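You operate a simulated robot arm through the tools that you are given. There is no shell and no other tool. Be economical: measure what you need, move in short steps, check, and stop when the job is done.

Carry out the task below with a simulated two-armed robot. There is one attempt and no reset: what you move stays moved.

Task
Open the drawer under the tubs, take the card divider from the top of the island bench and put it in the drawer of the bench beside the bowl machine, then shut the tubs. Then put the pot marked "Glaze" from the top of the island bench in the left sink. Then pull the roll drawer open. The order counts. Set down upright: card divider, cup.

Only the result counts: the job must be done as asked and must still hold three seconds after the hand-in. Knocking over, shifting, dropping, spilling or breaking anything else fails it.

Robot
Two 7-joint arms with two-finger parallel grippers on one trunk, on a base that drives. Base frame: it is fixed to the floor where the robot stands at the start and does not move with it; the origin is under the middle of the robot, x ahead of it, y to its left, z up. Lengths are in mm, angles in degrees, forces in N, time in s.
The left shoulder is at the start at [52, 101, 1060], the right one opposite. With the tool pointing down near the work surface each hand reaches from about 240 to 540 mm from the robot's upright axis, wherever it stands, measured 20 degrees to its own side. Places, roughly: brown cup, green glaze cup [-500, 1500, 750]; card divider [-750, 1750, 750]; drawer of the bench beside the bowl machine [700, -100, 700]; drawer under the tubs [600, -100, 800]; left sink [-4000, 1800, 700]; roll drawer [-1800, -400, 800]. Payload 2.4 kg a hand.
Tool frame (each hand has its own): the origin (TCP) lies between the finger pads and is the grasp point; the fingertips stand 24 mm ahead of it; z points along the fingers, y is the line along which they close. The gripper opens to 68 mm. The fingers are 17 mm wide and 10 mm thick; the gripper's body (40 by 70 mm) begins 41 mm behind the TCP.
Orientation is that of the tool frame in the base frame, as a unit quaternion [w, x, y, z]. With the fingers straight down and closing along the base's y, the tool's x points along the base's -x, its y along +y and its z along -z.

Tools
- The arms move only by the tool play_rows. It takes "left_motion", "right_motion" or both (then of equal length, played together; a hand with none holds still); each is a list of rows, each an object (a shift or turn left out is 0, a gripper value left out holds the last) with "linear": the shift along the base's x, y, z in mm, a list of three; "rotation": the turn, a rotation vector about the base's x, y, z in degrees, a list of three; "hand": the gripper command, from -1 (shut) to 1 (fully open), values between in proportion. In form: [{"linear": [dx, dy, dz], "rotation": [wx, wy, wz], "hand": hand}, ...]. A call has 1 to 10 rows; each row is the pose to reach, as a shift and turn from the pose commanded when the call began. Rows are played at 5 a second. More than 50 mm and 8.6 degrees between two rows, or a gripper value outside its range, and nothing of the call is played. Where a pose cannot be reached the arm comes as near as it can. A force on the tool above 40 N (or 10 N above the force at the start of the call, whichever is more), or a blocked arm, ends the call early, and 0.2 s more pass. Each finger travels about 72 mm/s and halts on what it meets, pressing with about 45 N; the grip force reading is that of the motor and also rises with nothing between the fingers. The clock runs only during rows and for 0.2 s after the last one: add rows that repeat a pose to give the fingers time. The reply holds the time, the measured pose of the TCP, the force on the tool along the base axes, the opening and the grip force, in the units named above and with some noise, with the torque about the TCP (base axes, N m) and any sound that the robot's microphone picked up, and new pictures: "pictures" is both (left out), scene, wrist or none (wrist: the cameras of the hands that moved).
- Cameras (640 x 400 px; columns grow to the right, rows downward): "scene" is now at [140.5, -5.1, 1219.4]; the picture's right is [-0.03, -1.00, 0.00], its down [-0.66, 0.02, -0.75] and it looks along [0.75, -0.02, -0.66] (base axes); focal length 214 px, centre (320, 200). "left" rides on the left gripper at [84, -11, -75] in its tool frame; the picture's right is [0.13, 0.99, 0.00], its down [-0.60, 0.08, -0.79] and it looks along [-0.79, 0.10, 0.61] (tool axes); focal length 251 px, centre (320, 200). "right" rides on the right gripper at [84, 11, -75] in its tool frame; the picture's right is [-0.13, 0.99, 0.00], its down [-0.60, -0.08, -0.79] and it looks along [-0.79, -0.10, 0.61] (tool axes); focal length 251 px, centre (320, 200). There is no depth. A picture from a camera that has moved, and an enlarged one, comes with that camera's place and axes in the base frame and with its lens. The place of the scene camera against the robot may be out by one fixed shift of up to 12 mm in any direction.
- lift_body(by): slides the trunk up (or, below 0, down) by that many mm; the arms and the scene camera ride with it, the base frame stays. It gives what a move gives, with no picture.
- base_move(legs): drives the robot by 1 to 6 legs, each [ahead, left, turn to the left] in mm, mm and degrees, along the robot's own axes; the way and the turn of a leg run together, so that a leg with both is an arc; at most 1500 mm and 180 degrees a leg. The arms and the cameras ride along, it lands a little off, and it stops where it bumps. It gives what a move gives, and a new picture of the scene camera.
- head_to(pan, tilt): turns the head with the scene camera to pan (to the left, within 86 degrees either way) and tilt (down, from -29 to 69), counted from straight ahead of the robot. It gives what a move gives, and a new picture of the scene camera.
- enlarge(camera, box): a new picture of the part [left, top, right, bottom] of that camera's present view, enlarged. It takes no simulated time.
- sign_off(): hands the job in; it is judged then, once.

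Work in short steps. Places have to be worked out from the pictures, the camera data and where the tool is seen: move nearer, look again, correct. Check each grasp and each placing, and mend what went wrong. You have 165 turns and 260 pictures in all, those below and enlarged ones among them. Open the grippers and draw the arms clear of the work before you hand the job in, unless the task says otherwise; then end with one line.

The tools are called after "Request:" as a command line: name --argument value ..., lists and objects as JSON in quotes. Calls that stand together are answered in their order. play_rows: Moves the arms, as the interface text tells. Its arguments: {"type":"object","properties":{"left_motion":{"type":"array","items":{"type":"object","properties":{"linear":{"type":"array","items":{"type":"number"}},"rotation":{"type":"array","items":{"type":"number"}},"hand":{"type":"number"}}}},"right_motion":{"type":"array","items":{"type":"object","properties":{"linear":{"type":"array","items":{"type":"number"}},"rotation":{"type":"array","items":{"type":"number"}},"hand":{"type":"number"}}}},"pictures":{"type":"string","enum":["both","scene","wrist","none"]}},"required":[]} The other tools are called the same way: lift_body (by) slides the trunk up or down; base_move (legs) drives the base; head_to (pan, tilt) turns the head that bears the scene camera; enlarge (camera, box) takes an enlarged picture of a part of a camera's view; sign_off () hands the job in.

At the start:

```text
time: 0.0
left_eef_pos: [351.7, 128.1, 996.7]
left_tcp_rot: [0.0, 0.0, 1.0, 0.0]
left_ft_force: [-0.5, -0.6, 0.1]
left_wrist_torque: [-0.04, 0.02, 0.01]
left_gripper_width: 68.2
left_grip_force: 0.0
right_eef_pos: [405.1, -139.6, 1082.0]
right_tcp_rot: [0.0, 0.0, 1.0, -0.001]
right_ft_force: [1.5, -0.1, -0.7]
right_wrist_torque: [0.01, -0.01, 0.01]
right_gripper_width: 67.9
right_grip_force: 0.0
trunk travel left (down, up): [-275.0, 574.0]
robot x, y, heading: [0.2, 1.1, 0.1]
head pan, tilt: [-1.9, 41.6]
```

scene: 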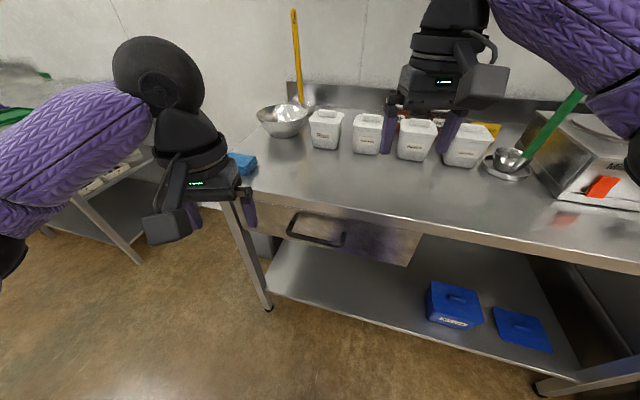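
right: 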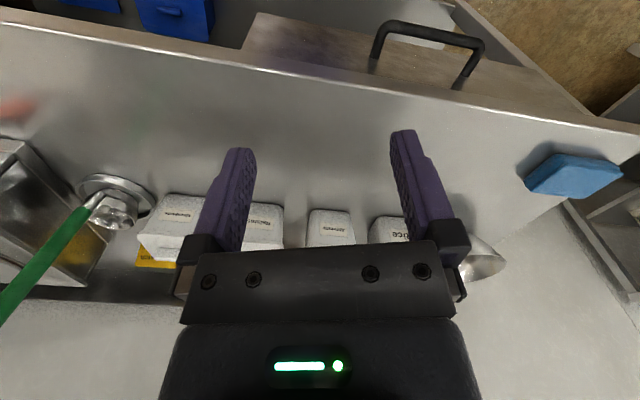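
left: 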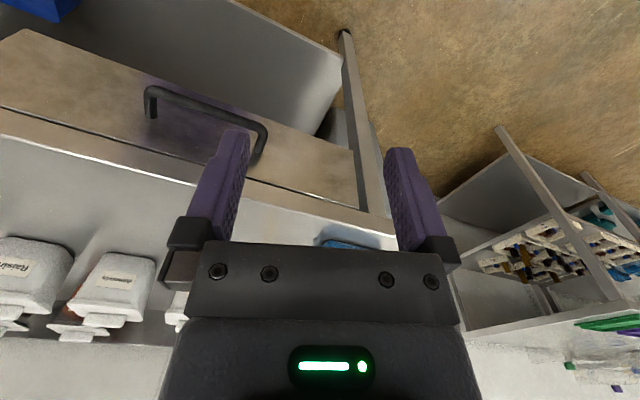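

I'll look closely at the bench in front first, to identify the drawer and tubs.

Request:
enlarge --camera "scene" --box '[230, 80, 550, 280]'

Request:
head_to --pan -50 --tilt 35

Request:
head_to --pan 80 --tilt 25

```text
2.00 times, centred on (390, 180) of scene
camera zoom: at [140.5, -5.1, 1219.4], right [-0.03, -1.0, 0.0], down [-0.66, 0.02, -0.75], along [0.75, -0.02, -0.66], focal length 429 px, centre (180, 240)
```

zoom: 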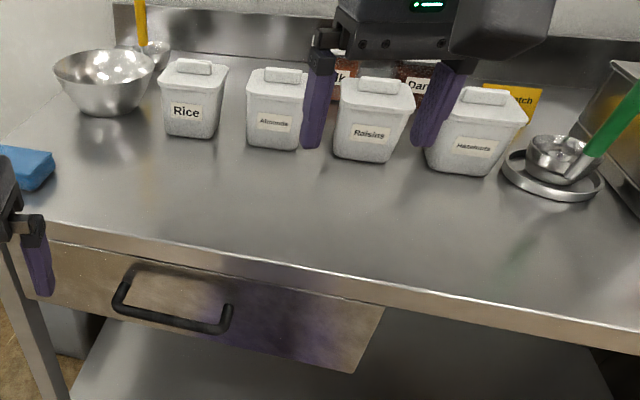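

```text
time: 1.2
left_eef_pos: [351.4, 127.9, 995.9]
left_tcp_rot: [0.001, 0.0, 1.0, 0.0]
left_ft_force: [0.0, -0.4, 0.2]
left_wrist_torque: [0.0, 0.0, 0.01]
left_gripper_width: 68.0
left_grip_force: 0.0
right_eef_pos: [403.9, -142.1, 1082.3]
right_tcp_rot: [0.0, -0.001, 1.0, 0.0]
right_ft_force: [-0.4, 0.1, 0.5]
right_wrist_torque: [-0.03, -0.02, 0.02]
right_gripper_width: 68.1
right_grip_force: 0.0
trunk travel left (down, up): [-275.0, 574.0]
robot x, y, heading: [0.3, -2.4, 0.1]
head pan, tilt: [-50.0, 35.0]
camera scene: at [113.3, -69.7, 1229.4], right [-0.77, -0.64, 0.0], down [-0.37, 0.44, -0.82], along [0.53, -0.63, -0.57], focal length 214 px, centre (320, 200)
```

scene: 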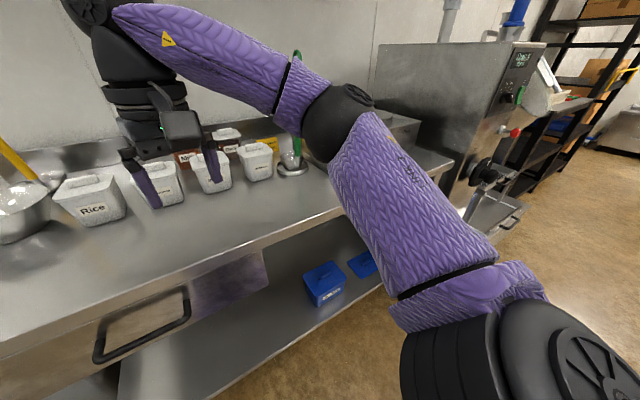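

```text
time: 3.3
left_eef_pos: [350.3, 127.3, 995.3]
left_tcp_rot: [0.0, 0.001, 1.0, 0.0]
left_ft_force: [-0.4, 0.3, -0.1]
left_wrist_torque: [0.02, 0.0, 0.02]
left_gripper_width: 68.2
left_grip_force: 0.0
right_eef_pos: [404.3, -141.2, 1081.8]
right_tcp_rot: [0.0, 0.0, 1.0, 0.0]
right_ft_force: [0.5, 0.0, 0.4]
right_wrist_torque: [0.02, -0.02, 0.01]
right_gripper_width: 67.9
right_grip_force: 0.1
trunk travel left (down, up): [-275.0, 574.0]
robot x, y, heading: [0.2, -3.7, -0.0]
head pan, tilt: [80.0, 25.0]
camera scene: at [72.6, 88.4, 1245.1], right [0.98, -0.17, 0.0], down [-0.07, -0.42, -0.91], along [0.16, 0.89, -0.42], focal length 214 px, centre (320, 200)
```

scene: 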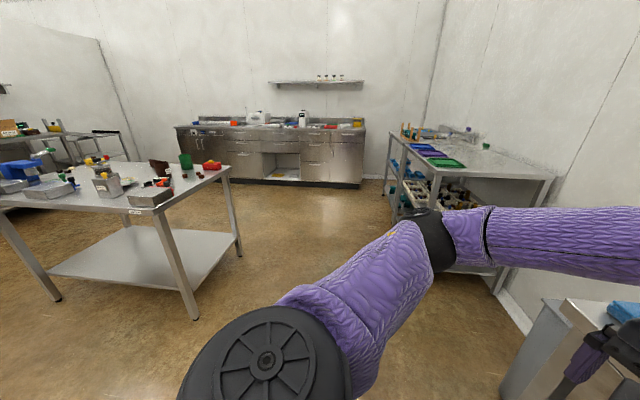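

The bench in front has one drawer, and the machine stands to its right, so both phrases name the same drawer. Next I'll look at the island bench.

Request:
enlarge --camera "scene" --box '[0, 130, 240, 280]'

Request:
head_to --pan 0 --tilt 60

```text
2.67 times, centred on (120, 205) of scene
camera zoom: at [72.6, 88.4, 1245.1], right [0.98, -0.17, 0.0], down [-0.07, -0.42, -0.91], along [0.16, 0.89, -0.42], focal length 572 px, centre (853, 187)
```

zoom: 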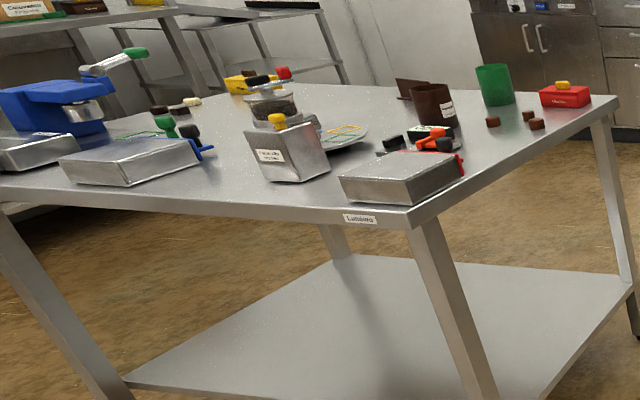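

```text
time: 4.8
left_eef_pos: [350.3, 127.0, 995.6]
left_tcp_rot: [0.0, 0.0, 1.0, 0.001]
left_ft_force: [0.2, 0.2, -0.3]
left_wrist_torque: [0.04, -0.02, 0.0]
left_gripper_width: 68.1
left_grip_force: 0.0
right_eef_pos: [402.7, -141.0, 1081.3]
right_tcp_rot: [0.0, 0.0, 1.0, 0.001]
right_ft_force: [0.1, 0.1, 0.0]
right_wrist_torque: [0.03, 0.01, 0.02]
right_gripper_width: 68.1
right_grip_force: 0.1
trunk travel left (down, up): [-275.0, 574.0]
robot x, y, heading: [-0.9, 0.3, 0.1]
head pan, tilt: [0.0, 60.0]
camera scene: at [123.3, -2.3, 1195.1], right [0.0, -1.0, 0.0], down [-0.87, 0.0, -0.5], along [0.5, 0.0, -0.87], focal length 214 px, centre (320, 200)
```

scene: 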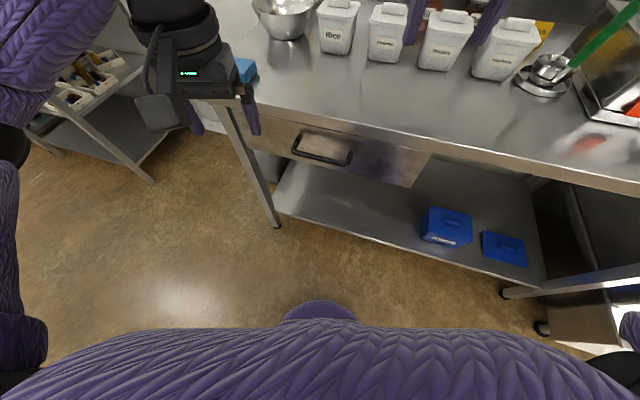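

The handle triangulates to about z 780, running from (505,65) to (462,-69), so the bench is yawed about -18°. I'll turn to square up to it, which also puts the handle in front of the left hand.

Request:
base_move --legs '[[0, 0, -17.8]]'

Request:
head_to --pan 10 --tilt 55

Request:
play_rows --left_motion '[{"linear": [0, 0, 0], "hand": 1}]' --pictures "wrist"

```text
time: 6.2
left_eef_pos: [372.9, 12.0, 996.5]
left_tcp_rot: [0.0, 0.155, 0.988, 0.0]
left_ft_force: [1.2, -0.3, -0.2]
left_wrist_torque: [0.02, -0.02, -0.01]
left_gripper_width: 68.1
left_grip_force: 0.0
right_eef_pos: [342.3, -259.1, 1082.5]
right_tcp_rot: [0.0, 0.156, 0.988, 0.001]
right_ft_force: [0.1, 0.2, -0.1]
right_wrist_torque: [0.0, -0.01, -0.02]
right_gripper_width: 68.1
right_grip_force: 0.0
trunk travel left (down, up): [-275.0, 574.0]
robot x, y, heading: [-1.0, 0.2, -17.8]
head pan, tilt: [0.0, 60.0]
camera scene: at [117.4, -39.4, 1195.1], right [-0.31, -0.95, 0.0], down [-0.82, 0.27, -0.5], along [0.48, -0.15, -0.87], focal length 214 px, centre (320, 200)
```

scene: 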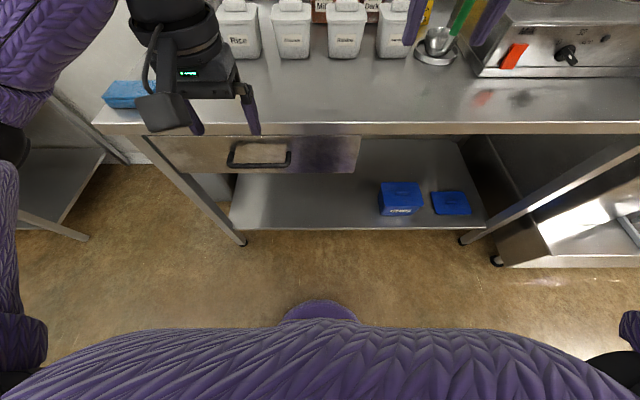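

```text
time: 6.9
left_eef_pos: [373.5, 13.3, 995.0]
left_tcp_rot: [0.0, 0.156, 0.988, -0.001]
left_ft_force: [0.5, -0.5, -0.7]
left_wrist_torque: [0.03, 0.0, -0.01]
left_gripper_width: 67.9
left_grip_force: 0.1
right_eef_pos: [340.7, -259.2, 1081.4]
right_tcp_rot: [0.0, 0.155, 0.988, 0.0]
right_ft_force: [-0.3, -0.1, -0.1]
right_wrist_torque: [-0.02, 0.0, 0.04]
right_gripper_width: 68.0
right_grip_force: 0.1
trunk travel left (down, up): [-275.0, 574.0]
robot x, y, heading: [-0.7, -0.2, -17.9]
head pan, tilt: [10.0, 55.0]
camera scene: at [125.4, -28.8, 1201.1], right [-0.14, -0.99, 0.0], down [-0.81, 0.11, -0.57], along [0.57, -0.08, -0.82], focal length 214 px, centre (320, 200)
```

scene: 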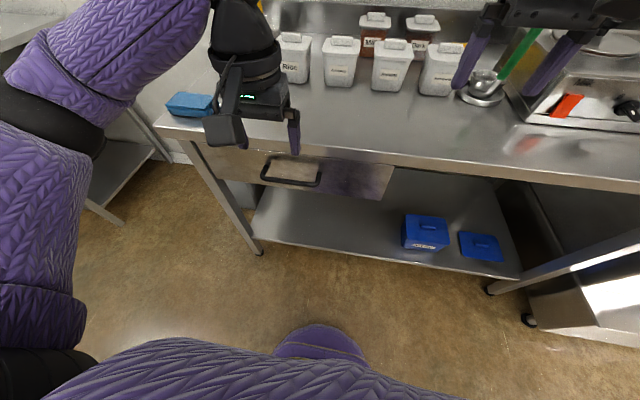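

```text
time: 7.3
left_eef_pos: [373.3, 12.9, 996.4]
left_tcp_rot: [0.0, 0.155, 0.988, 0.0]
left_ft_force: [0.3, 0.6, -0.5]
left_wrist_torque: [-0.01, 0.01, 0.02]
left_gripper_width: 68.3
left_grip_force: 0.1
right_eef_pos: [340.8, -258.6, 1081.4]
right_tcp_rot: [0.0, 0.155, 0.988, 0.0]
right_ft_force: [0.3, 0.3, -0.1]
right_wrist_torque: [0.03, 0.0, -0.01]
right_gripper_width: 68.1
right_grip_force: 0.0
trunk travel left (down, up): [-275.0, 574.0]
robot x, y, heading: [1.0, 4.4, -17.9]
head pan, tilt: [10.0, 55.0]
camera left: at [290.0, 28.8, 1071.5], right [0.18, 0.98, 0.0], down [0.6, -0.11, 0.79], along [0.78, -0.14, -0.61], focal length 251 px, centre (320, 200)
```

left: 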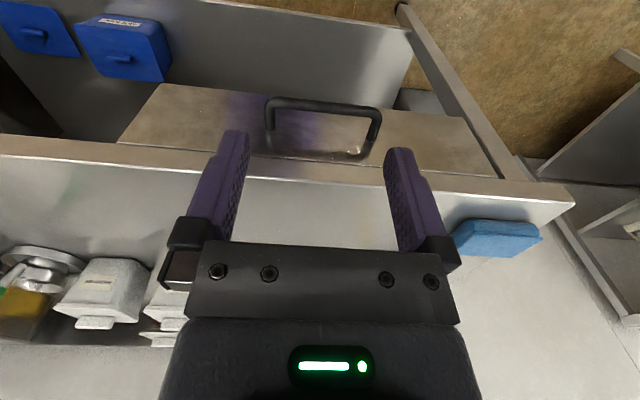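

Square to the bench. The bar is near (460,1,790), and I plan to grip it with the fingers horizontal and closing vertically. I'll rotate the left hand in stages.

Request:
play_rows --left_motion '[{"rotation": [3.17, -6.17, -4.91], "linear": [4, -1, 0]}, {"rotation": [6.34, -12.34, -9.81], "linear": [8, -2, 0]}, {"rotation": [9.51, -18.51, -14.7], "linear": [12, -4, 0]}, {"rotation": [12.68, -24.68, -19.6], "linear": [16, -5, 0]}, {"rotation": [15.85, -30.85, -24.5], "linear": [20, -6, 0]}, {"rotation": [19.0, -37.0, -29.4], "linear": [24, -8, 0]}, {"rotation": [22.2, -43.2, -34.3], "linear": [28, -9, 0]}, {"rotation": [25.4, -49.4, -39.2], "linear": [32, -10, 0]}, {"rotation": [28.5, -55.5, -44.1], "linear": [36, -11, 0]}, {"rotation": [31.7, -61.7, -49.0], "linear": [40, -12, 0]}]' --pictures "none"

```text
time: 9.5
left_eef_pos: [413.2, 1.5, 996.3]
left_tcp_rot: [0.445, 0.501, 0.667, 0.326]
left_ft_force: [0.0, -0.3, 0.0]
left_wrist_torque: [0.0, 0.01, 0.01]
left_gripper_width: 68.3
left_grip_force: 0.0
right_eef_pos: [342.5, -258.8, 1080.6]
right_tcp_rot: [0.0, 0.155, 0.988, 0.0]
right_ft_force: [0.2, 0.2, -0.1]
right_wrist_torque: [0.03, -0.02, -0.04]
right_gripper_width: 68.0
right_grip_force: 0.0
trunk travel left (down, up): [-275.0, 574.0]
robot x, y, heading: [-1.4, 1.9, -17.8]
head pan, tilt: [10.0, 55.0]
```

The arm followed well. I'll turn the remaining 35° about the same axis while lowering toward bar height.

Request:
play_rows --left_motion '[{"rotation": [3.17, -6.17, -4.91], "linear": [-3, 1, -40]}, {"rotation": [6.34, -12.34, -9.81], "linear": [-6, 2, -80]}, {"rotation": [9.51, -18.51, -14.7], "linear": [-10, 3, -120]}, {"rotation": [13.0, -25.4, -20.2], "linear": [-15, 5, -160]}, {"rotation": [13.0, -25.4, -20.2], "linear": [-15, 5, -200]}]'

```text
refused: row 4 steps farther than a row can; nothing moved
```

Row 4 turned slightly too far, so I'll split the step.

Request:
play_rows --left_motion '[{"rotation": [3.17, -6.17, -4.91], "linear": [-3, 1, -40]}, {"rotation": [6.34, -12.34, -9.81], "linear": [-6, 2, -80]}, {"rotation": [9.51, -18.51, -14.7], "linear": [-10, 3, -120]}, {"rotation": [12.6, -24.6, -19.6], "linear": [-15, 5, -160]}, {"rotation": [13.0, -25.4, -20.2], "linear": [-15, 5, -200]}]'

```text
time: 10.7
left_eef_pos: [397.5, 7.9, 794.3]
left_tcp_rot: [0.57, 0.572, 0.416, 0.418]
left_ft_force: [0.3, -0.1, 0.0]
left_wrist_torque: [-0.01, 0.02, -0.02]
left_gripper_width: 67.8
left_grip_force: 0.0
right_eef_pos: [340.9, -257.4, 1081.1]
right_tcp_rot: [-0.001, 0.156, 0.988, 0.0]
right_ft_force: [0.1, 0.0, -0.4]
right_wrist_torque: [0.0, 0.03, 0.01]
right_gripper_width: 67.9
right_grip_force: 0.1
trunk travel left (down, up): [-275.0, 574.0]
robot x, y, heading: [2.9, -0.3, -17.9]
head pan, tilt: [10.0, 55.0]
camera scene: at [125.3, -28.7, 1201.1], right [-0.14, -0.99, 0.0], down [-0.81, 0.11, -0.57], along [0.57, -0.08, -0.82], focal length 214 px, centre (320, 200)
camera left: at [352.3, 110.8, 784.2], right [0.04, 0.12, 0.99], down [-0.94, -0.33, 0.08], along [0.34, -0.94, 0.1], focal length 251 px, centre (320, 200)
```

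scene: 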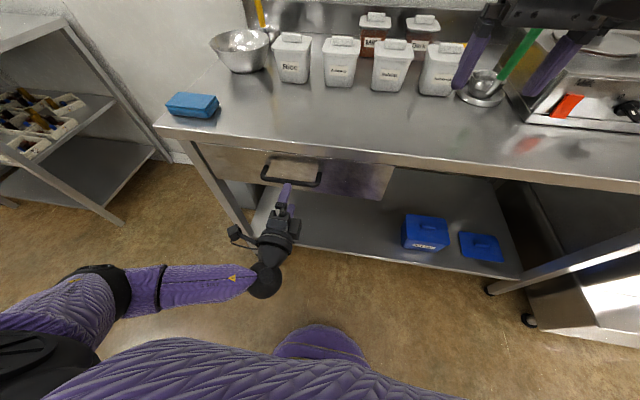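
left: 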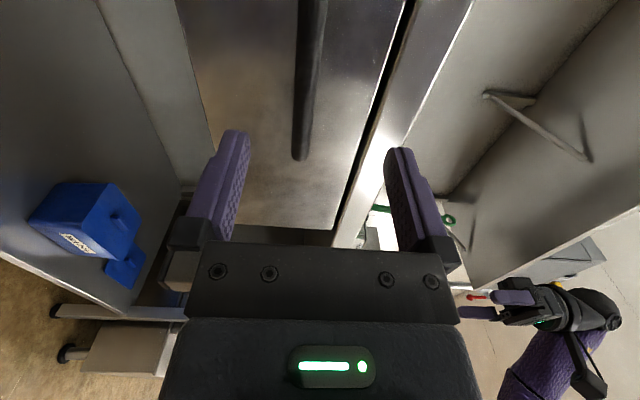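

The bar sits between the fingers in height. I'll advance about 50 mm toward it and look again.

Request:
play_rows --left_motion '[{"linear": [24, -8, -1]}, {"linear": [47.6, -15.3, -2]}]'

```text
time: 11.3
left_eef_pos: [445.2, -7.9, 794.1]
left_tcp_rot: [0.571, 0.571, 0.417, 0.417]
left_ft_force: [0.4, -0.2, 0.5]
left_wrist_torque: [0.03, -0.03, 0.03]
left_gripper_width: 68.0
left_grip_force: 0.0
right_eef_pos: [341.0, -258.7, 1082.1]
right_tcp_rot: [0.001, 0.155, 0.988, -0.001]
right_ft_force: [-0.2, -0.6, 0.0]
right_wrist_torque: [0.03, -0.02, 0.03]
right_gripper_width: 68.1
right_grip_force: 0.0
trunk travel left (down, up): [-275.0, 574.0]
robot x, y, heading: [2.8, -3.0, -18.0]
head pan, tilt: [10.0, 55.0]
camera scene: at [125.4, -28.8, 1201.1], right [-0.14, -0.99, 0.0], down [-0.81, 0.11, -0.57], along [0.57, -0.08, -0.82], focal length 214 px, centre (320, 200)
camera left: at [399.6, 94.5, 784.1], right [0.04, 0.12, 0.99], down [-0.94, -0.33, 0.08], along [0.34, -0.93, 0.1], focal length 251 px, centre (320, 200)
```

scene: 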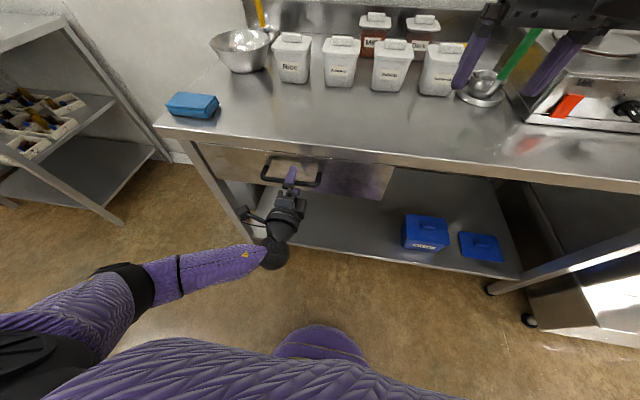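
left: 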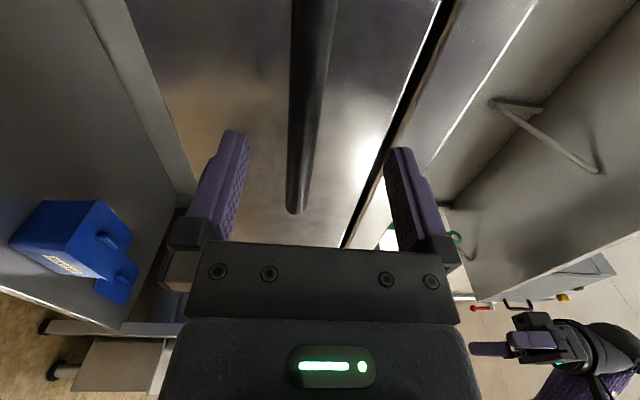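

The bar's right end projects to about 20 mm ahead of the TCP and 8 mm below it. I'll advance 20, drop 7 and close.

Request:
play_rows --left_motion '[{"linear": [10, -3, -4], "hand": 1}, {"linear": [19, -6, -7], "hand": 1}, {"linear": [19, -6, -7], "hand": -1}, {"linear": [19, -6, -7], "hand": -1}, {"linear": [19, -6, -7], "hand": -1}, {"linear": [19, -6, -7], "hand": -1}]'

```text
time: 12.7
left_eef_pos: [464.1, -13.8, 785.7]
left_tcp_rot: [0.57, 0.572, 0.418, 0.415]
left_ft_force: [-2.0, -0.6, -12.5]
left_wrist_torque: [-0.01, 0.02, 0.35]
left_gripper_width: 13.6
left_grip_force: 32.9
right_eef_pos: [341.2, -259.1, 1081.8]
right_tcp_rot: [-0.001, 0.156, 0.988, 0.0]
right_ft_force: [-0.2, 0.0, -0.4]
right_wrist_torque: [0.01, 0.01, 0.02]
right_gripper_width: 68.1
right_grip_force: 0.0
trunk travel left (down, up): [-275.0, 574.0]
robot x, y, heading: [0.2, 3.3, -18.0]
head pan, tilt: [10.0, 55.0]
camera scene: at [126.0, -29.0, 1200.9], right [-0.14, -0.99, 0.0], down [-0.81, 0.11, -0.57], along [0.57, -0.08, -0.82], focal length 214 px, centre (320, 200)
camera left: at [418.5, 89.0, 774.8], right [0.04, 0.12, 0.99], down [-0.94, -0.33, 0.08], along [0.34, -0.94, 0.1], focal length 251 px, centre (320, 200)
```

scene: 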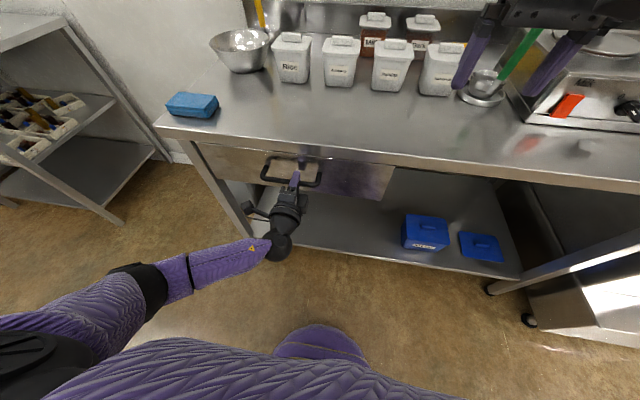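
left: 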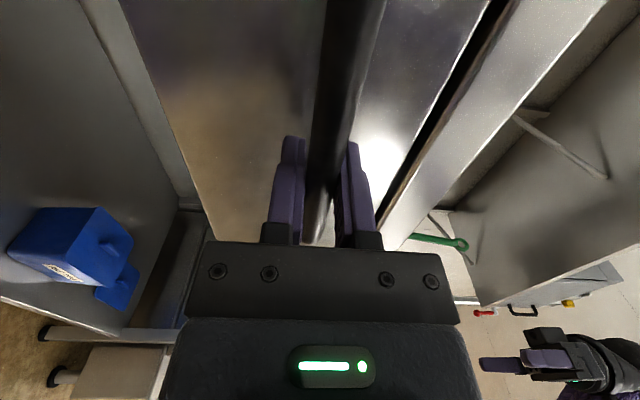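

The bar is gripped at 13.6 mm wide. I'll back the base up 100 mm to start the drawer.

Request:
base_move --legs '[[-100, 0, 0]]'

```text
time: 13.9
left_eef_pos: [370.1, 15.7, 785.1]
left_tcp_rot: [0.57, 0.572, 0.417, 0.416]
left_ft_force: [-3.4, -8.4, -20.3]
left_wrist_torque: [-0.04, -0.02, 0.15]
left_gripper_width: 13.7
left_grip_force: 33.5
right_eef_pos: [248.4, -228.9, 1081.0]
right_tcp_rot: [-0.001, 0.156, 0.988, 0.0]
right_ft_force: [0.6, -0.5, -0.4]
right_wrist_torque: [-0.02, 0.03, 0.0]
right_gripper_width: 68.0
right_grip_force: 0.1
trunk travel left (down, up): [-275.0, 574.0]
robot x, y, heading: [-92.9, 29.0, -17.9]
head pan, tilt: [10.0, 55.0]
camera scene: at [32.4, 0.8, 1200.9], right [-0.14, -0.99, 0.0], down [-0.81, 0.11, -0.57], along [0.57, -0.08, -0.82], focal length 214 px, centre (320, 200)
```

scene: 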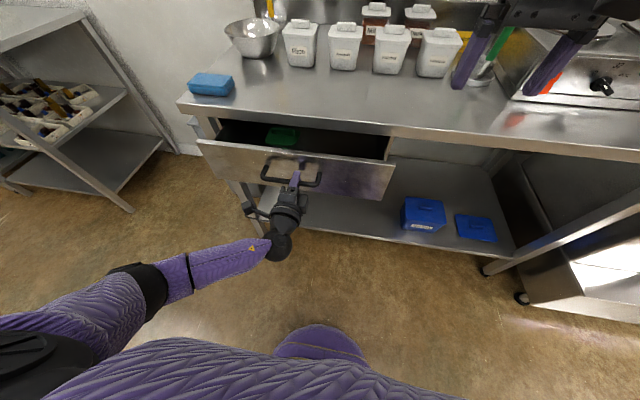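

The drawer is sliding and already about 100 mm open. I'll ease the vertical strain a little and keep pulling.

Request:
play_rows --left_motion '[{"linear": [0, 0, -3]}]' --pictures "none"

Request:
base_move --legs '[[-130, 0, 0]]'

```text
time: 14.3
left_eef_pos: [369.9, 15.4, 784.5]
left_tcp_rot: [0.572, 0.571, 0.416, 0.417]
left_ft_force: [2.7, -2.8, 13.8]
left_wrist_torque: [0.06, 0.07, -0.29]
left_gripper_width: 13.5
left_grip_force: 33.4
right_eef_pos: [246.2, -227.9, 1082.4]
right_tcp_rot: [-0.001, 0.156, 0.988, 0.001]
right_ft_force: [-0.4, -0.3, 0.9]
right_wrist_torque: [-0.02, -0.02, -0.04]
right_gripper_width: 67.9
right_grip_force: 0.0
trunk travel left (down, up): [-275.0, 574.0]
robot x, y, heading: [-96.3, 33.0, -17.6]
head pan, tilt: [10.0, 55.0]
```

```text
time: 15.6
left_eef_pos: [241.4, 56.1, 785.6]
left_tcp_rot: [0.573, 0.571, 0.414, 0.417]
left_ft_force: [1.4, -0.6, 36.1]
left_wrist_torque: [0.01, -0.01, 0.49]
left_gripper_width: 13.7
left_grip_force: 33.3
right_eef_pos: [117.4, -187.7, 1081.4]
right_tcp_rot: [0.001, 0.156, 0.988, 0.0]
right_ft_force: [0.0, 0.2, 0.7]
right_wrist_torque: [-0.02, -0.02, -0.03]
right_gripper_width: 67.7
right_grip_force: 0.1
trunk travel left (down, up): [-275.0, 574.0]
robot x, y, heading: [-222.0, 72.5, -18.1]
head pan, tilt: [10.0, 55.0]
camera scene: at [-98.0, 42.5, 1201.6], right [-0.14, -0.99, 0.0], down [-0.81, 0.11, -0.58], along [0.57, -0.08, -0.82], focal length 214 px, centre (320, 200)
```

scene: 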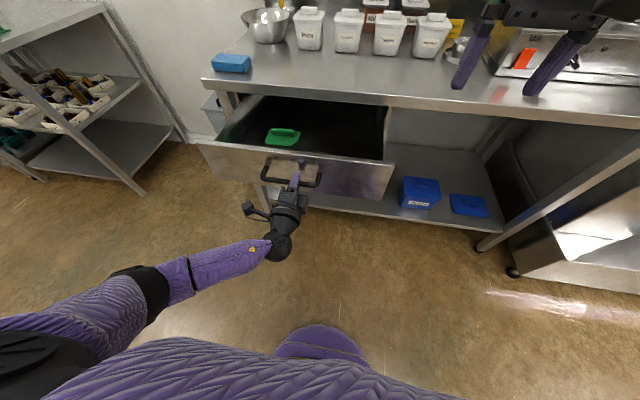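

About 230 mm open. I'll relieve the z strain and pull another 60 mm to be sure it counts as open.

Request:
play_rows --left_motion '[{"linear": [0, 0, 2]}]' --pictures "none"

Request:
base_move --legs '[[-60, 0, 0]]'

```text
time: 16.0
left_eef_pos: [242.8, 56.2, 785.6]
left_tcp_rot: [0.572, 0.571, 0.417, 0.416]
left_ft_force: [0.7, -5.3, -1.6]
left_wrist_torque: [-0.06, -0.1, 0.72]
left_gripper_width: 13.5
left_grip_force: 33.9
right_eef_pos: [119.9, -189.5, 1080.6]
right_tcp_rot: [0.0, 0.156, 0.988, -0.001]
right_ft_force: [-0.2, 0.2, -0.5]
right_wrist_torque: [0.0, 0.0, 0.01]
right_gripper_width: 67.9
right_grip_force: 0.1
trunk travel left (down, up): [-275.0, 574.0]
robot x, y, heading: [-219.0, 71.5, -17.6]
head pan, tilt: [10.0, 55.0]
```

```text
time: 16.9
left_eef_pos: [186.7, 73.9, 785.4]
left_tcp_rot: [0.572, 0.572, 0.416, 0.416]
left_ft_force: [-3.5, -10.6, -9.0]
left_wrist_torque: [-0.01, 0.0, -0.14]
left_gripper_width: 13.7
left_grip_force: 33.9
right_eef_pos: [64.2, -171.0, 1081.7]
right_tcp_rot: [0.0, 0.157, 0.988, 0.0]
right_ft_force: [0.4, -0.1, 1.3]
right_wrist_torque: [-0.03, 0.03, -0.01]
right_gripper_width: 68.1
right_grip_force: 0.2
trunk travel left (down, up): [-275.0, 574.0]
robot x, y, heading: [-277.0, 88.5, -18.2]
head pan, tilt: [10.0, 55.0]
camera scene: at [-151.7, 59.6, 1201.0], right [-0.14, -0.99, 0.0], down [-0.81, 0.11, -0.57], along [0.57, -0.08, -0.82], focal length 214 px, centre (320, 200)
```

scene: 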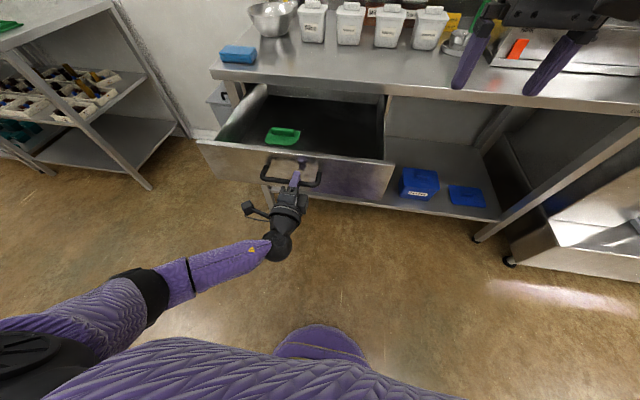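

The drawer is about 290 mm open. I'll release, back the hand off along the finger direction, and take a close look at the inside.

Request:
play_rows --left_motion '[{"hand": 0.2}, {"hand": 0.2}, {"linear": [-30, 10, 0], "hand": 0.2}, {"linear": [-60, 19, 0], "hand": 0.2}]' --pictures "none"

Request:
enlarge --camera "scene" --box '[180, 60, 420, 210]'

```text
time: 17.9
left_eef_pos: [126.3, 93.7, 784.5]
left_tcp_rot: [0.572, 0.572, 0.416, 0.416]
left_ft_force: [0.1, 0.3, 0.1]
left_wrist_torque: [-0.02, 0.01, -0.03]
left_gripper_width: 40.9
left_grip_force: 0.1
right_eef_pos: [64.3, -169.1, 1081.1]
right_tcp_rot: [0.0, 0.157, 0.988, -0.001]
right_ft_force: [-0.2, 0.1, 0.0]
right_wrist_torque: [0.01, 0.0, 0.01]
right_gripper_width: 68.0
right_grip_force: 0.0
trunk travel left (down, up): [-275.0, 574.0]
robot x, y, heading: [-273.8, 89.9, -18.0]
head pan, tilt: [10.0, 55.0]
```

```text
2.67 times, centred on (300, 135) of scene
camera zoom: at [-152.1, 60.7, 1201.1], right [-0.14, -0.99, 0.0], down [-0.81, 0.11, -0.57], along [0.57, -0.08, -0.82], focal length 572 px, centre (373, 373)
```

zoom: 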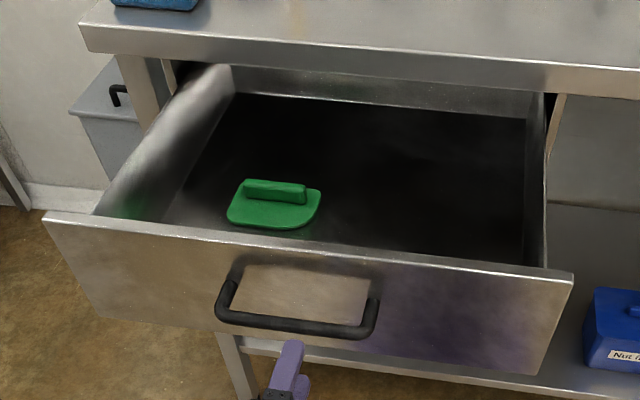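

The drawer is roomy, with a green tool at the left front. The island's far (high-y) edge is closest to the card divider, so I'll drive round there, going clear of the drawer first.

Request:
base_move --legs '[[-60, 0, 0], [0, 500, 0], [230, 0, 0]]'

Request:
head_to --pan 84 --tilt 30

```text
time: 22.7
left_eef_pos: [439.6, 512.8, 784.4]
left_tcp_rot: [0.571, 0.571, 0.418, 0.417]
left_ft_force: [0.4, -0.1, -0.2]
left_wrist_torque: [-0.05, 0.03, 0.01]
left_gripper_width: 40.7
left_grip_force: 0.1
right_eef_pos: [379.3, 249.4, 1082.1]
right_tcp_rot: [0.0, 0.154, 0.988, 0.0]
right_ft_force: [-0.2, 0.5, 0.3]
right_wrist_torque: [-0.02, -0.02, -0.02]
right_gripper_width: 67.8
right_grip_force: 0.0
trunk travel left (down, up): [-275.0, 574.0]
robot x, y, heading: [34.1, 507.6, -17.7]
head pan, tilt: [10.0, 55.0]
camera scene: at [162.0, 478.6, 1201.1], right [-0.13, -0.99, 0.0], down [-0.81, 0.11, -0.57], along [0.57, -0.08, -0.82], focal length 214 px, centre (320, 200)
```

scene: 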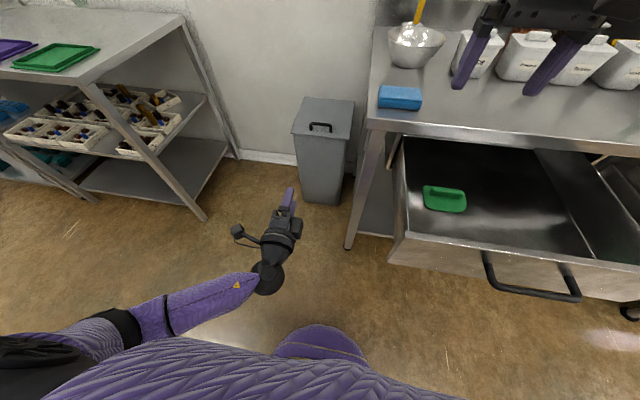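

```text
time: 24.2
left_eef_pos: [441.1, 512.2, 785.9]
left_tcp_rot: [0.571, 0.571, 0.418, 0.416]
left_ft_force: [0.8, -0.4, -0.5]
left_wrist_torque: [0.03, 0.01, 0.04]
left_gripper_width: 40.5
left_grip_force: 0.0
right_eef_pos: [378.8, 248.5, 1082.2]
right_tcp_rot: [0.001, 0.154, 0.988, 0.0]
right_ft_force: [0.0, 0.2, 0.2]
right_wrist_torque: [0.0, -0.01, 0.0]
right_gripper_width: 67.7
right_grip_force: 0.1
trunk travel left (down, up): [-275.0, 574.0]
robot x, y, heading: [37.6, 507.3, -17.9]
head pan, tilt: [84.0, 30.0]
camera scene: at [126.8, 571.1, 1237.2], right [0.92, -0.4, 0.0], down [-0.2, -0.46, -0.87], along [0.35, 0.79, -0.5], focal length 214 px, centre (320, 200)
```

scene: 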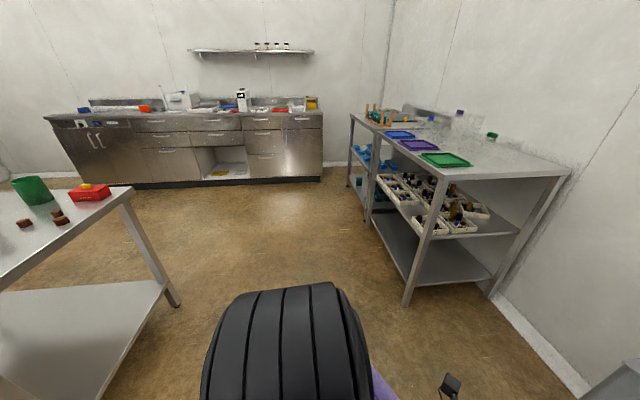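

The aisle is clear. I'll slide on alongside, then turn to face the island's far side.

Request:
base_move --legs '[[0, 1450, 0], [0, 250, 0], [0, 0, -87]]'

Request:
head_to --pan -70 --tilt 30

```text
time: 36.4
left_eef_pos: [592.9, 1707.1, 785.4]
left_tcp_rot: [0.7, 0.702, -0.09, -0.091]
left_ft_force: [0.4, 0.1, 0.0]
left_wrist_torque: [0.0, 0.02, 0.0]
left_gripper_width: 40.7
left_grip_force: 0.2
right_eef_pos: [328.4, 1753.2, 1081.2]
right_tcp_rot: [0.0, 0.792, 0.611, -0.001]
right_ft_force: [-0.2, 0.0, 0.4]
right_wrist_torque: [0.01, 0.0, -0.01]
right_gripper_width: 68.1
right_grip_force: 0.0
trunk travel left (down, up): [-275.0, 574.0]
robot x, y, heading: [565.0, 2108.2, -104.5]
head pan, tilt: [84.0, 30.0]
camera scene: at [640.7, 2022.6, 1237.2], right [-0.35, -0.94, 0.0], down [-0.47, 0.18, -0.87], along [0.81, -0.31, -0.5], focal length 214 px, centre (320, 200)
```

scene: 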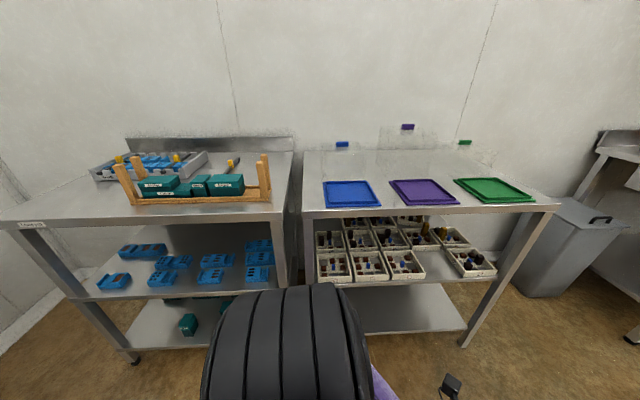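

```text
time: 38.8
left_eef_pos: [593.1, 1707.5, 785.1]
left_tcp_rot: [0.701, 0.702, -0.09, -0.09]
left_ft_force: [0.2, -0.2, -1.3]
left_wrist_torque: [-0.01, -0.01, 0.03]
left_gripper_width: 40.7
left_grip_force: 0.1
right_eef_pos: [326.9, 1755.3, 1082.8]
right_tcp_rot: [0.0, 0.792, 0.61, 0.0]
right_ft_force: [-0.1, 0.5, -0.6]
right_wrist_torque: [-0.03, -0.01, 0.04]
right_gripper_width: 68.4
right_grip_force: 0.0
trunk travel left (down, up): [-275.0, 574.0]
robot x, y, heading: [564.9, 2110.2, -104.5]
head pan, tilt: [-70.0, 30.0]
camera scene: at [466.1, 2046.3, 1237.2], right [-0.09, 1.0, 0.0], down [0.5, 0.05, -0.87], along [-0.86, -0.08, -0.5], focal length 214 px, centre (320, 200)
```

scene: 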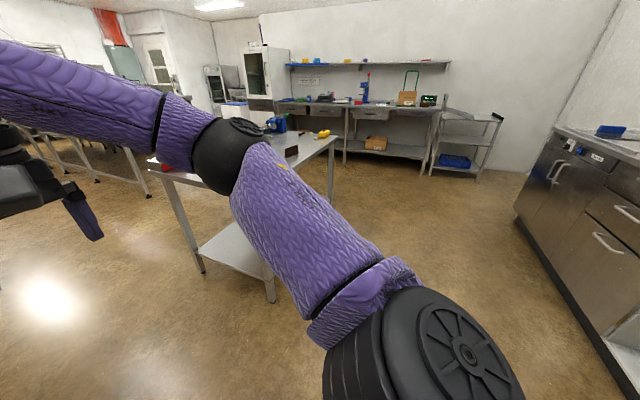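

I'll slide right about 1150 mm to stand behind the island's far edge, then look forward.

Request:
base_move --legs '[[0, -1150, 0]]'

Request:
head_to --pan 0 --tilt 40

```text
time: 44.6
left_eef_pos: [-504.9, 1993.7, 784.6]
left_tcp_rot: [0.7, 0.702, -0.09, -0.091]
left_ft_force: [0.3, 0.3, 0.4]
left_wrist_torque: [0.02, -0.01, 0.01]
left_gripper_width: 40.8
left_grip_force: 0.1
right_eef_pos: [-770.5, 2041.4, 1081.3]
right_tcp_rot: [-0.001, 0.791, 0.611, 0.0]
right_ft_force: [0.8, -0.1, 0.6]
right_wrist_torque: [-0.01, 0.01, -0.05]
right_gripper_width: 68.2
right_grip_force: 0.1
trunk travel left (down, up): [-275.0, 574.0]
robot x, y, heading: [-533.0, 2394.1, -104.8]
head pan, tilt: [-70.0, 30.0]
camera scene: at [-632.8, 2334.3, 1237.2], right [-0.09, 1.0, 0.0], down [0.5, 0.05, -0.87], along [-0.86, -0.08, -0.5], focal length 214 px, centre (320, 200)
```

scene: 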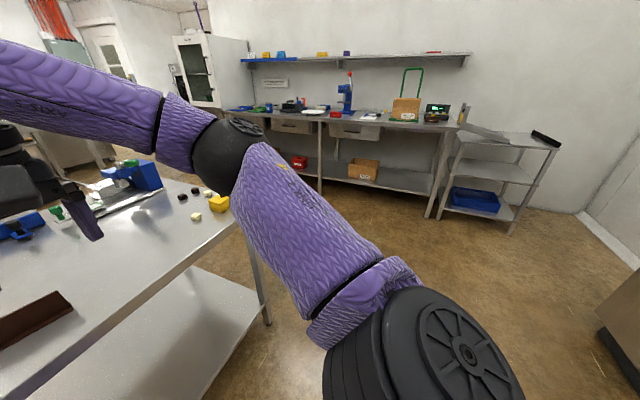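

```text
time: 46.0
left_eef_pos: [-504.5, 1994.1, 785.3]
left_tcp_rot: [0.7, 0.702, -0.091, -0.091]
left_ft_force: [-0.4, 0.1, 0.6]
left_wrist_torque: [0.02, 0.0, -0.03]
left_gripper_width: 40.7
left_grip_force: 0.1
right_eef_pos: [-770.7, 2041.3, 1082.3]
right_tcp_rot: [-0.001, 0.792, 0.611, 0.0]
right_ft_force: [0.5, -0.3, 0.4]
right_wrist_torque: [0.04, -0.02, -0.01]
right_gripper_width: 67.9
right_grip_force: 0.0
trunk travel left (down, up): [-275.0, 574.0]
robot x, y, heading: [-532.5, 2396.7, -104.7]
head pan, tilt: [0.0, 40.0]
camera scene: at [-564.3, 2260.5, 1221.8], right [-0.97, 0.25, 0.0], down [0.16, 0.62, -0.77], along [-0.19, -0.74, -0.64], focal length 214 px, centre (320, 200)
```

scene: 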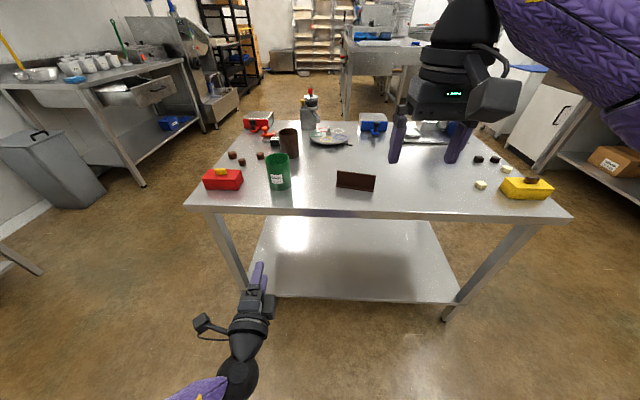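

Request:
enlarge --camera "scene" --box '[180, 90, 420, 240]'

```text
2.67 times, centred on (300, 165) of scene
camera zoom: at [-564.3, 2260.5, 1221.8], right [-0.97, 0.25, 0.0], down [0.16, 0.62, -0.77], along [-0.19, -0.74, -0.64], focal length 572 px, centre (373, 293)
```

zoom: 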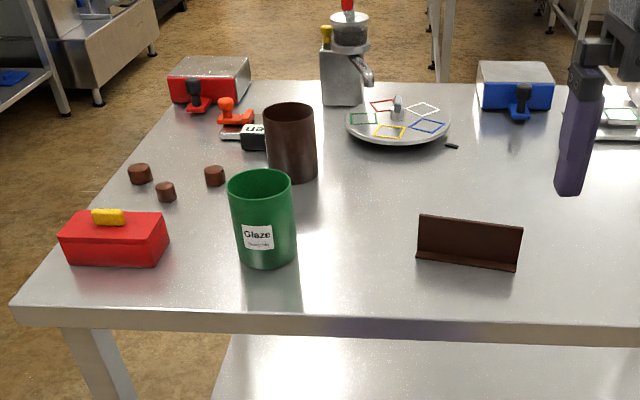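

The green cup reads "Glaze" and the card divider stands about 110 mm right of centre. I'll raise the left hand and turn it back to pointing down before moving in.

Request:
play_rows --left_motion '[{"rotation": [6.0, 3.49, 4.9], "linear": [0, 0, 30], "hand": 1}, {"rotation": [12.0, 6.98, 9.8], "linear": [0, 0, 60]}, {"rotation": [18.0, 10.5, 14.7], "linear": [0, 0, 90]}, {"rotation": [24.0, 14.0, 19.6], "linear": [0, 0, 120]}, {"rotation": [30.0, 17.5, 24.5], "linear": [0, 0, 150]}, {"rotation": [36.0, 21.0, 29.4], "linear": [0, 0, 180]}, {"rotation": [42.0, 24.5, 34.3], "linear": [0, 0, 210]}, {"rotation": [48.0, 28.0, 39.2], "linear": [0, 0, 240]}, {"rotation": [54.0, 31.4, 44.1], "linear": [0, 0, 240]}, {"rotation": [60.0, 34.9, 49.0], "linear": [0, 0, 240]}]' --pictures "none"

Request:
play_rows --left_motion '[{"rotation": [6.0, 3.49, 4.9]}, {"rotation": [12.0, 6.98, 9.8]}, {"rotation": [18.0, 10.5, 14.7]}, {"rotation": [24.0, 14.0, 19.6]}, {"rotation": [24.7, 14.4, 20.2]}]' --pictures "none"

Request:
base_move --legs '[[200, 0, 0]]'

Request:
play_rows --right_motion '[{"hand": 1}]' --pictures "wrist"

```text
time: 48.2
left_eef_pos: [-490.8, 1913.9, 977.3]
left_tcp_rot: [0.241, 0.862, 0.445, -0.031]
left_ft_force: [-0.1, 0.8, -0.3]
left_wrist_torque: [-0.02, 0.0, -0.01]
left_gripper_width: 68.2
left_grip_force: 0.0
left hand out of reach, approached as far as the arm can: row 7, 8, 9, 10
right_eef_pos: [-769.8, 2041.3, 1081.2]
right_tcp_rot: [0.0, 0.792, 0.611, 0.001]
right_ft_force: [-0.3, -0.7, 0.3]
right_wrist_torque: [0.01, -0.02, -0.02]
right_gripper_width: 68.1
right_grip_force: 0.1
trunk travel left (down, up): [-275.0, 574.0]
robot x, y, heading: [-531.7, 2394.0, -104.7]
head pan, tilt: [0.0, 40.0]
```

```text
time: 49.4
left_eef_pos: [-486.4, 1900.9, 974.7]
left_tcp_rot: [-0.002, 0.792, 0.61, 0.0]
left_ft_force: [-0.9, 0.3, 0.2]
left_wrist_torque: [0.01, -0.03, 0.02]
left_gripper_width: 67.6
left_grip_force: 0.1
left hand out of reach, approached as far as the arm can: row 1, 2, 3, 4, 5
right_eef_pos: [-769.8, 2042.7, 1080.9]
right_tcp_rot: [-0.001, 0.791, 0.611, 0.0]
right_ft_force: [-0.3, 0.0, 0.7]
right_wrist_torque: [-0.02, 0.0, -0.02]
right_gripper_width: 68.2
right_grip_force: 0.1
trunk travel left (down, up): [-275.0, 574.0]
robot x, y, heading: [-532.1, 2396.6, -104.8]
head pan, tilt: [0.0, 40.0]
```

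```text
time: 51.0
left_eef_pos: [-535.4, 1710.5, 973.3]
left_tcp_rot: [-0.002, 0.791, 0.611, 0.001]
left_ft_force: [-0.2, 0.6, 0.6]
left_wrist_torque: [0.0, 0.02, 0.01]
left_gripper_width: 68.1
left_grip_force: 0.0
right_eef_pos: [-819.5, 1849.2, 1081.3]
right_tcp_rot: [0.0, 0.791, 0.612, 0.0]
right_ft_force: [-0.2, -0.4, 0.0]
right_wrist_torque: [0.04, 0.03, -0.03]
right_gripper_width: 68.0
right_grip_force: 0.1
trunk travel left (down, up): [-275.0, 574.0]
robot x, y, heading: [-581.6, 2204.1, -104.6]
head pan, tilt: [0.0, 40.0]
camera scene: at [-613.8, 2069.0, 1221.7], right [-0.97, 0.25, 0.0], down [0.16, 0.62, -0.77], along [-0.19, -0.74, -0.64], focal length 214 px, centre (320, 200)
```

scene: 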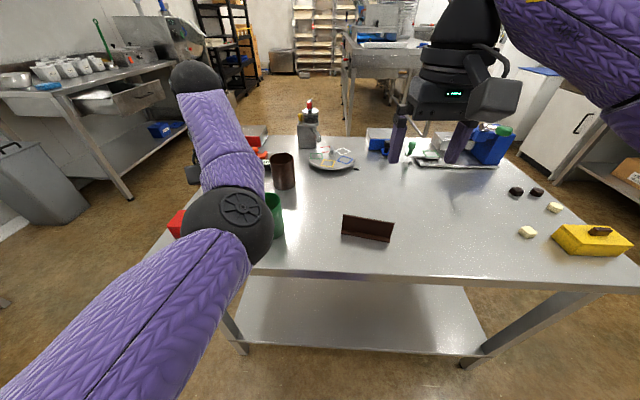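

```text
time: 51.4
left_eef_pos: [-535.1, 1710.9, 973.4]
left_tcp_rot: [-0.002, 0.791, 0.612, 0.0]
left_ft_force: [0.3, 0.0, -0.2]
left_wrist_torque: [0.04, 0.0, 0.01]
left_gripper_width: 67.9
left_grip_force: 0.1
right_eef_pos: [-818.6, 1850.0, 1081.8]
right_tcp_rot: [-0.001, 0.79, 0.613, 0.001]
right_ft_force: [0.4, -0.3, 0.0]
right_wrist_torque: [0.0, -0.01, -0.01]
right_gripper_width: 68.0
right_grip_force: 0.1
trunk travel left (down, up): [-275.0, 574.0]
robot x, y, heading: [-580.5, 2208.6, -104.4]
head pan, tilt: [0.0, 40.0]
camera right: at [-788.8, 1929.1, 1155.8], right [0.93, -0.37, 0.0], down [-0.23, -0.57, 0.79], along [-0.3, -0.74, -0.61], focal length 251 px, centre (320, 200)
```

right: 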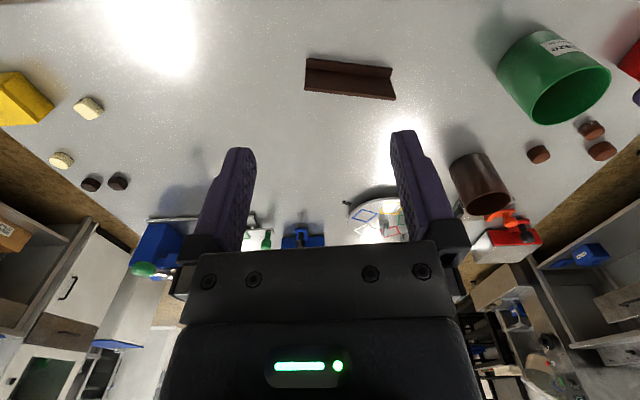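

The left fingertips are near the green cup, so I'll pull that hand back and up, and zoom in on the divider.

Request:
play_rows --left_motion '[{"linear": [10, 40, 20]}, {"linear": [20, 80, 40]}, {"linear": [30, 115, 60]}]' --pictures "none"

Request:
enlarge --camera "right" --box '[270, 25, 430, 125]'

Request:
enlarge --camera "scene" --box '[200, 140, 440, 290]'

```text
time: 52.2
left_eef_pos: [-493.6, 1725.0, 1018.2]
left_tcp_rot: [-0.001, 0.791, 0.612, 0.001]
left_ft_force: [-0.5, 0.7, 0.7]
left_wrist_torque: [0.01, 0.01, 0.0]
left_gripper_width: 68.1
left_grip_force: 0.0
left hand out of reach, approached as far as the arm can: row 1, 2, 3
right_eef_pos: [-819.8, 1851.1, 1082.5]
right_tcp_rot: [0.0, 0.791, 0.612, 0.0]
right_ft_force: [0.3, -0.6, 0.1]
right_wrist_torque: [-0.02, -0.03, -0.02]
right_gripper_width: 67.9
right_grip_force: 0.1
trunk travel left (down, up): [-275.0, 574.0]
robot x, y, heading: [-582.6, 2204.2, -104.5]
head pan, tilt: [0.0, 40.0]
```

```text
4.00 times, centred on (350, 75) of right
camera zoom: at [-788.9, 1929.0, 1155.7], right [0.93, -0.37, 0.0], down [-0.23, -0.57, 0.79], along [-0.3, -0.74, -0.61], focal length 1006 px, centre (200, 700)
```

zoom: 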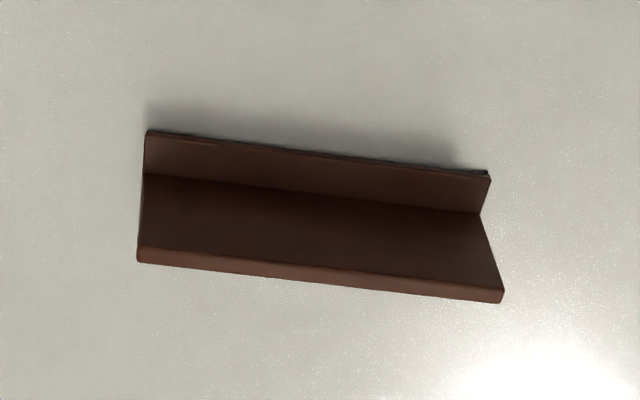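

```text
2.67 times, centred on (320, 215) of scene
camera zoom: at [-613.7, 2069.1, 1221.8], right [-0.97, 0.25, 0.0], down [0.16, 0.62, -0.77], along [-0.19, -0.74, -0.64], focal length 572 px, centre (320, 160)
```

zoom: 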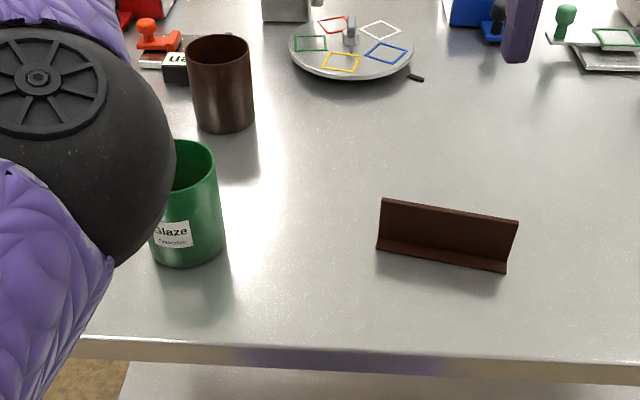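

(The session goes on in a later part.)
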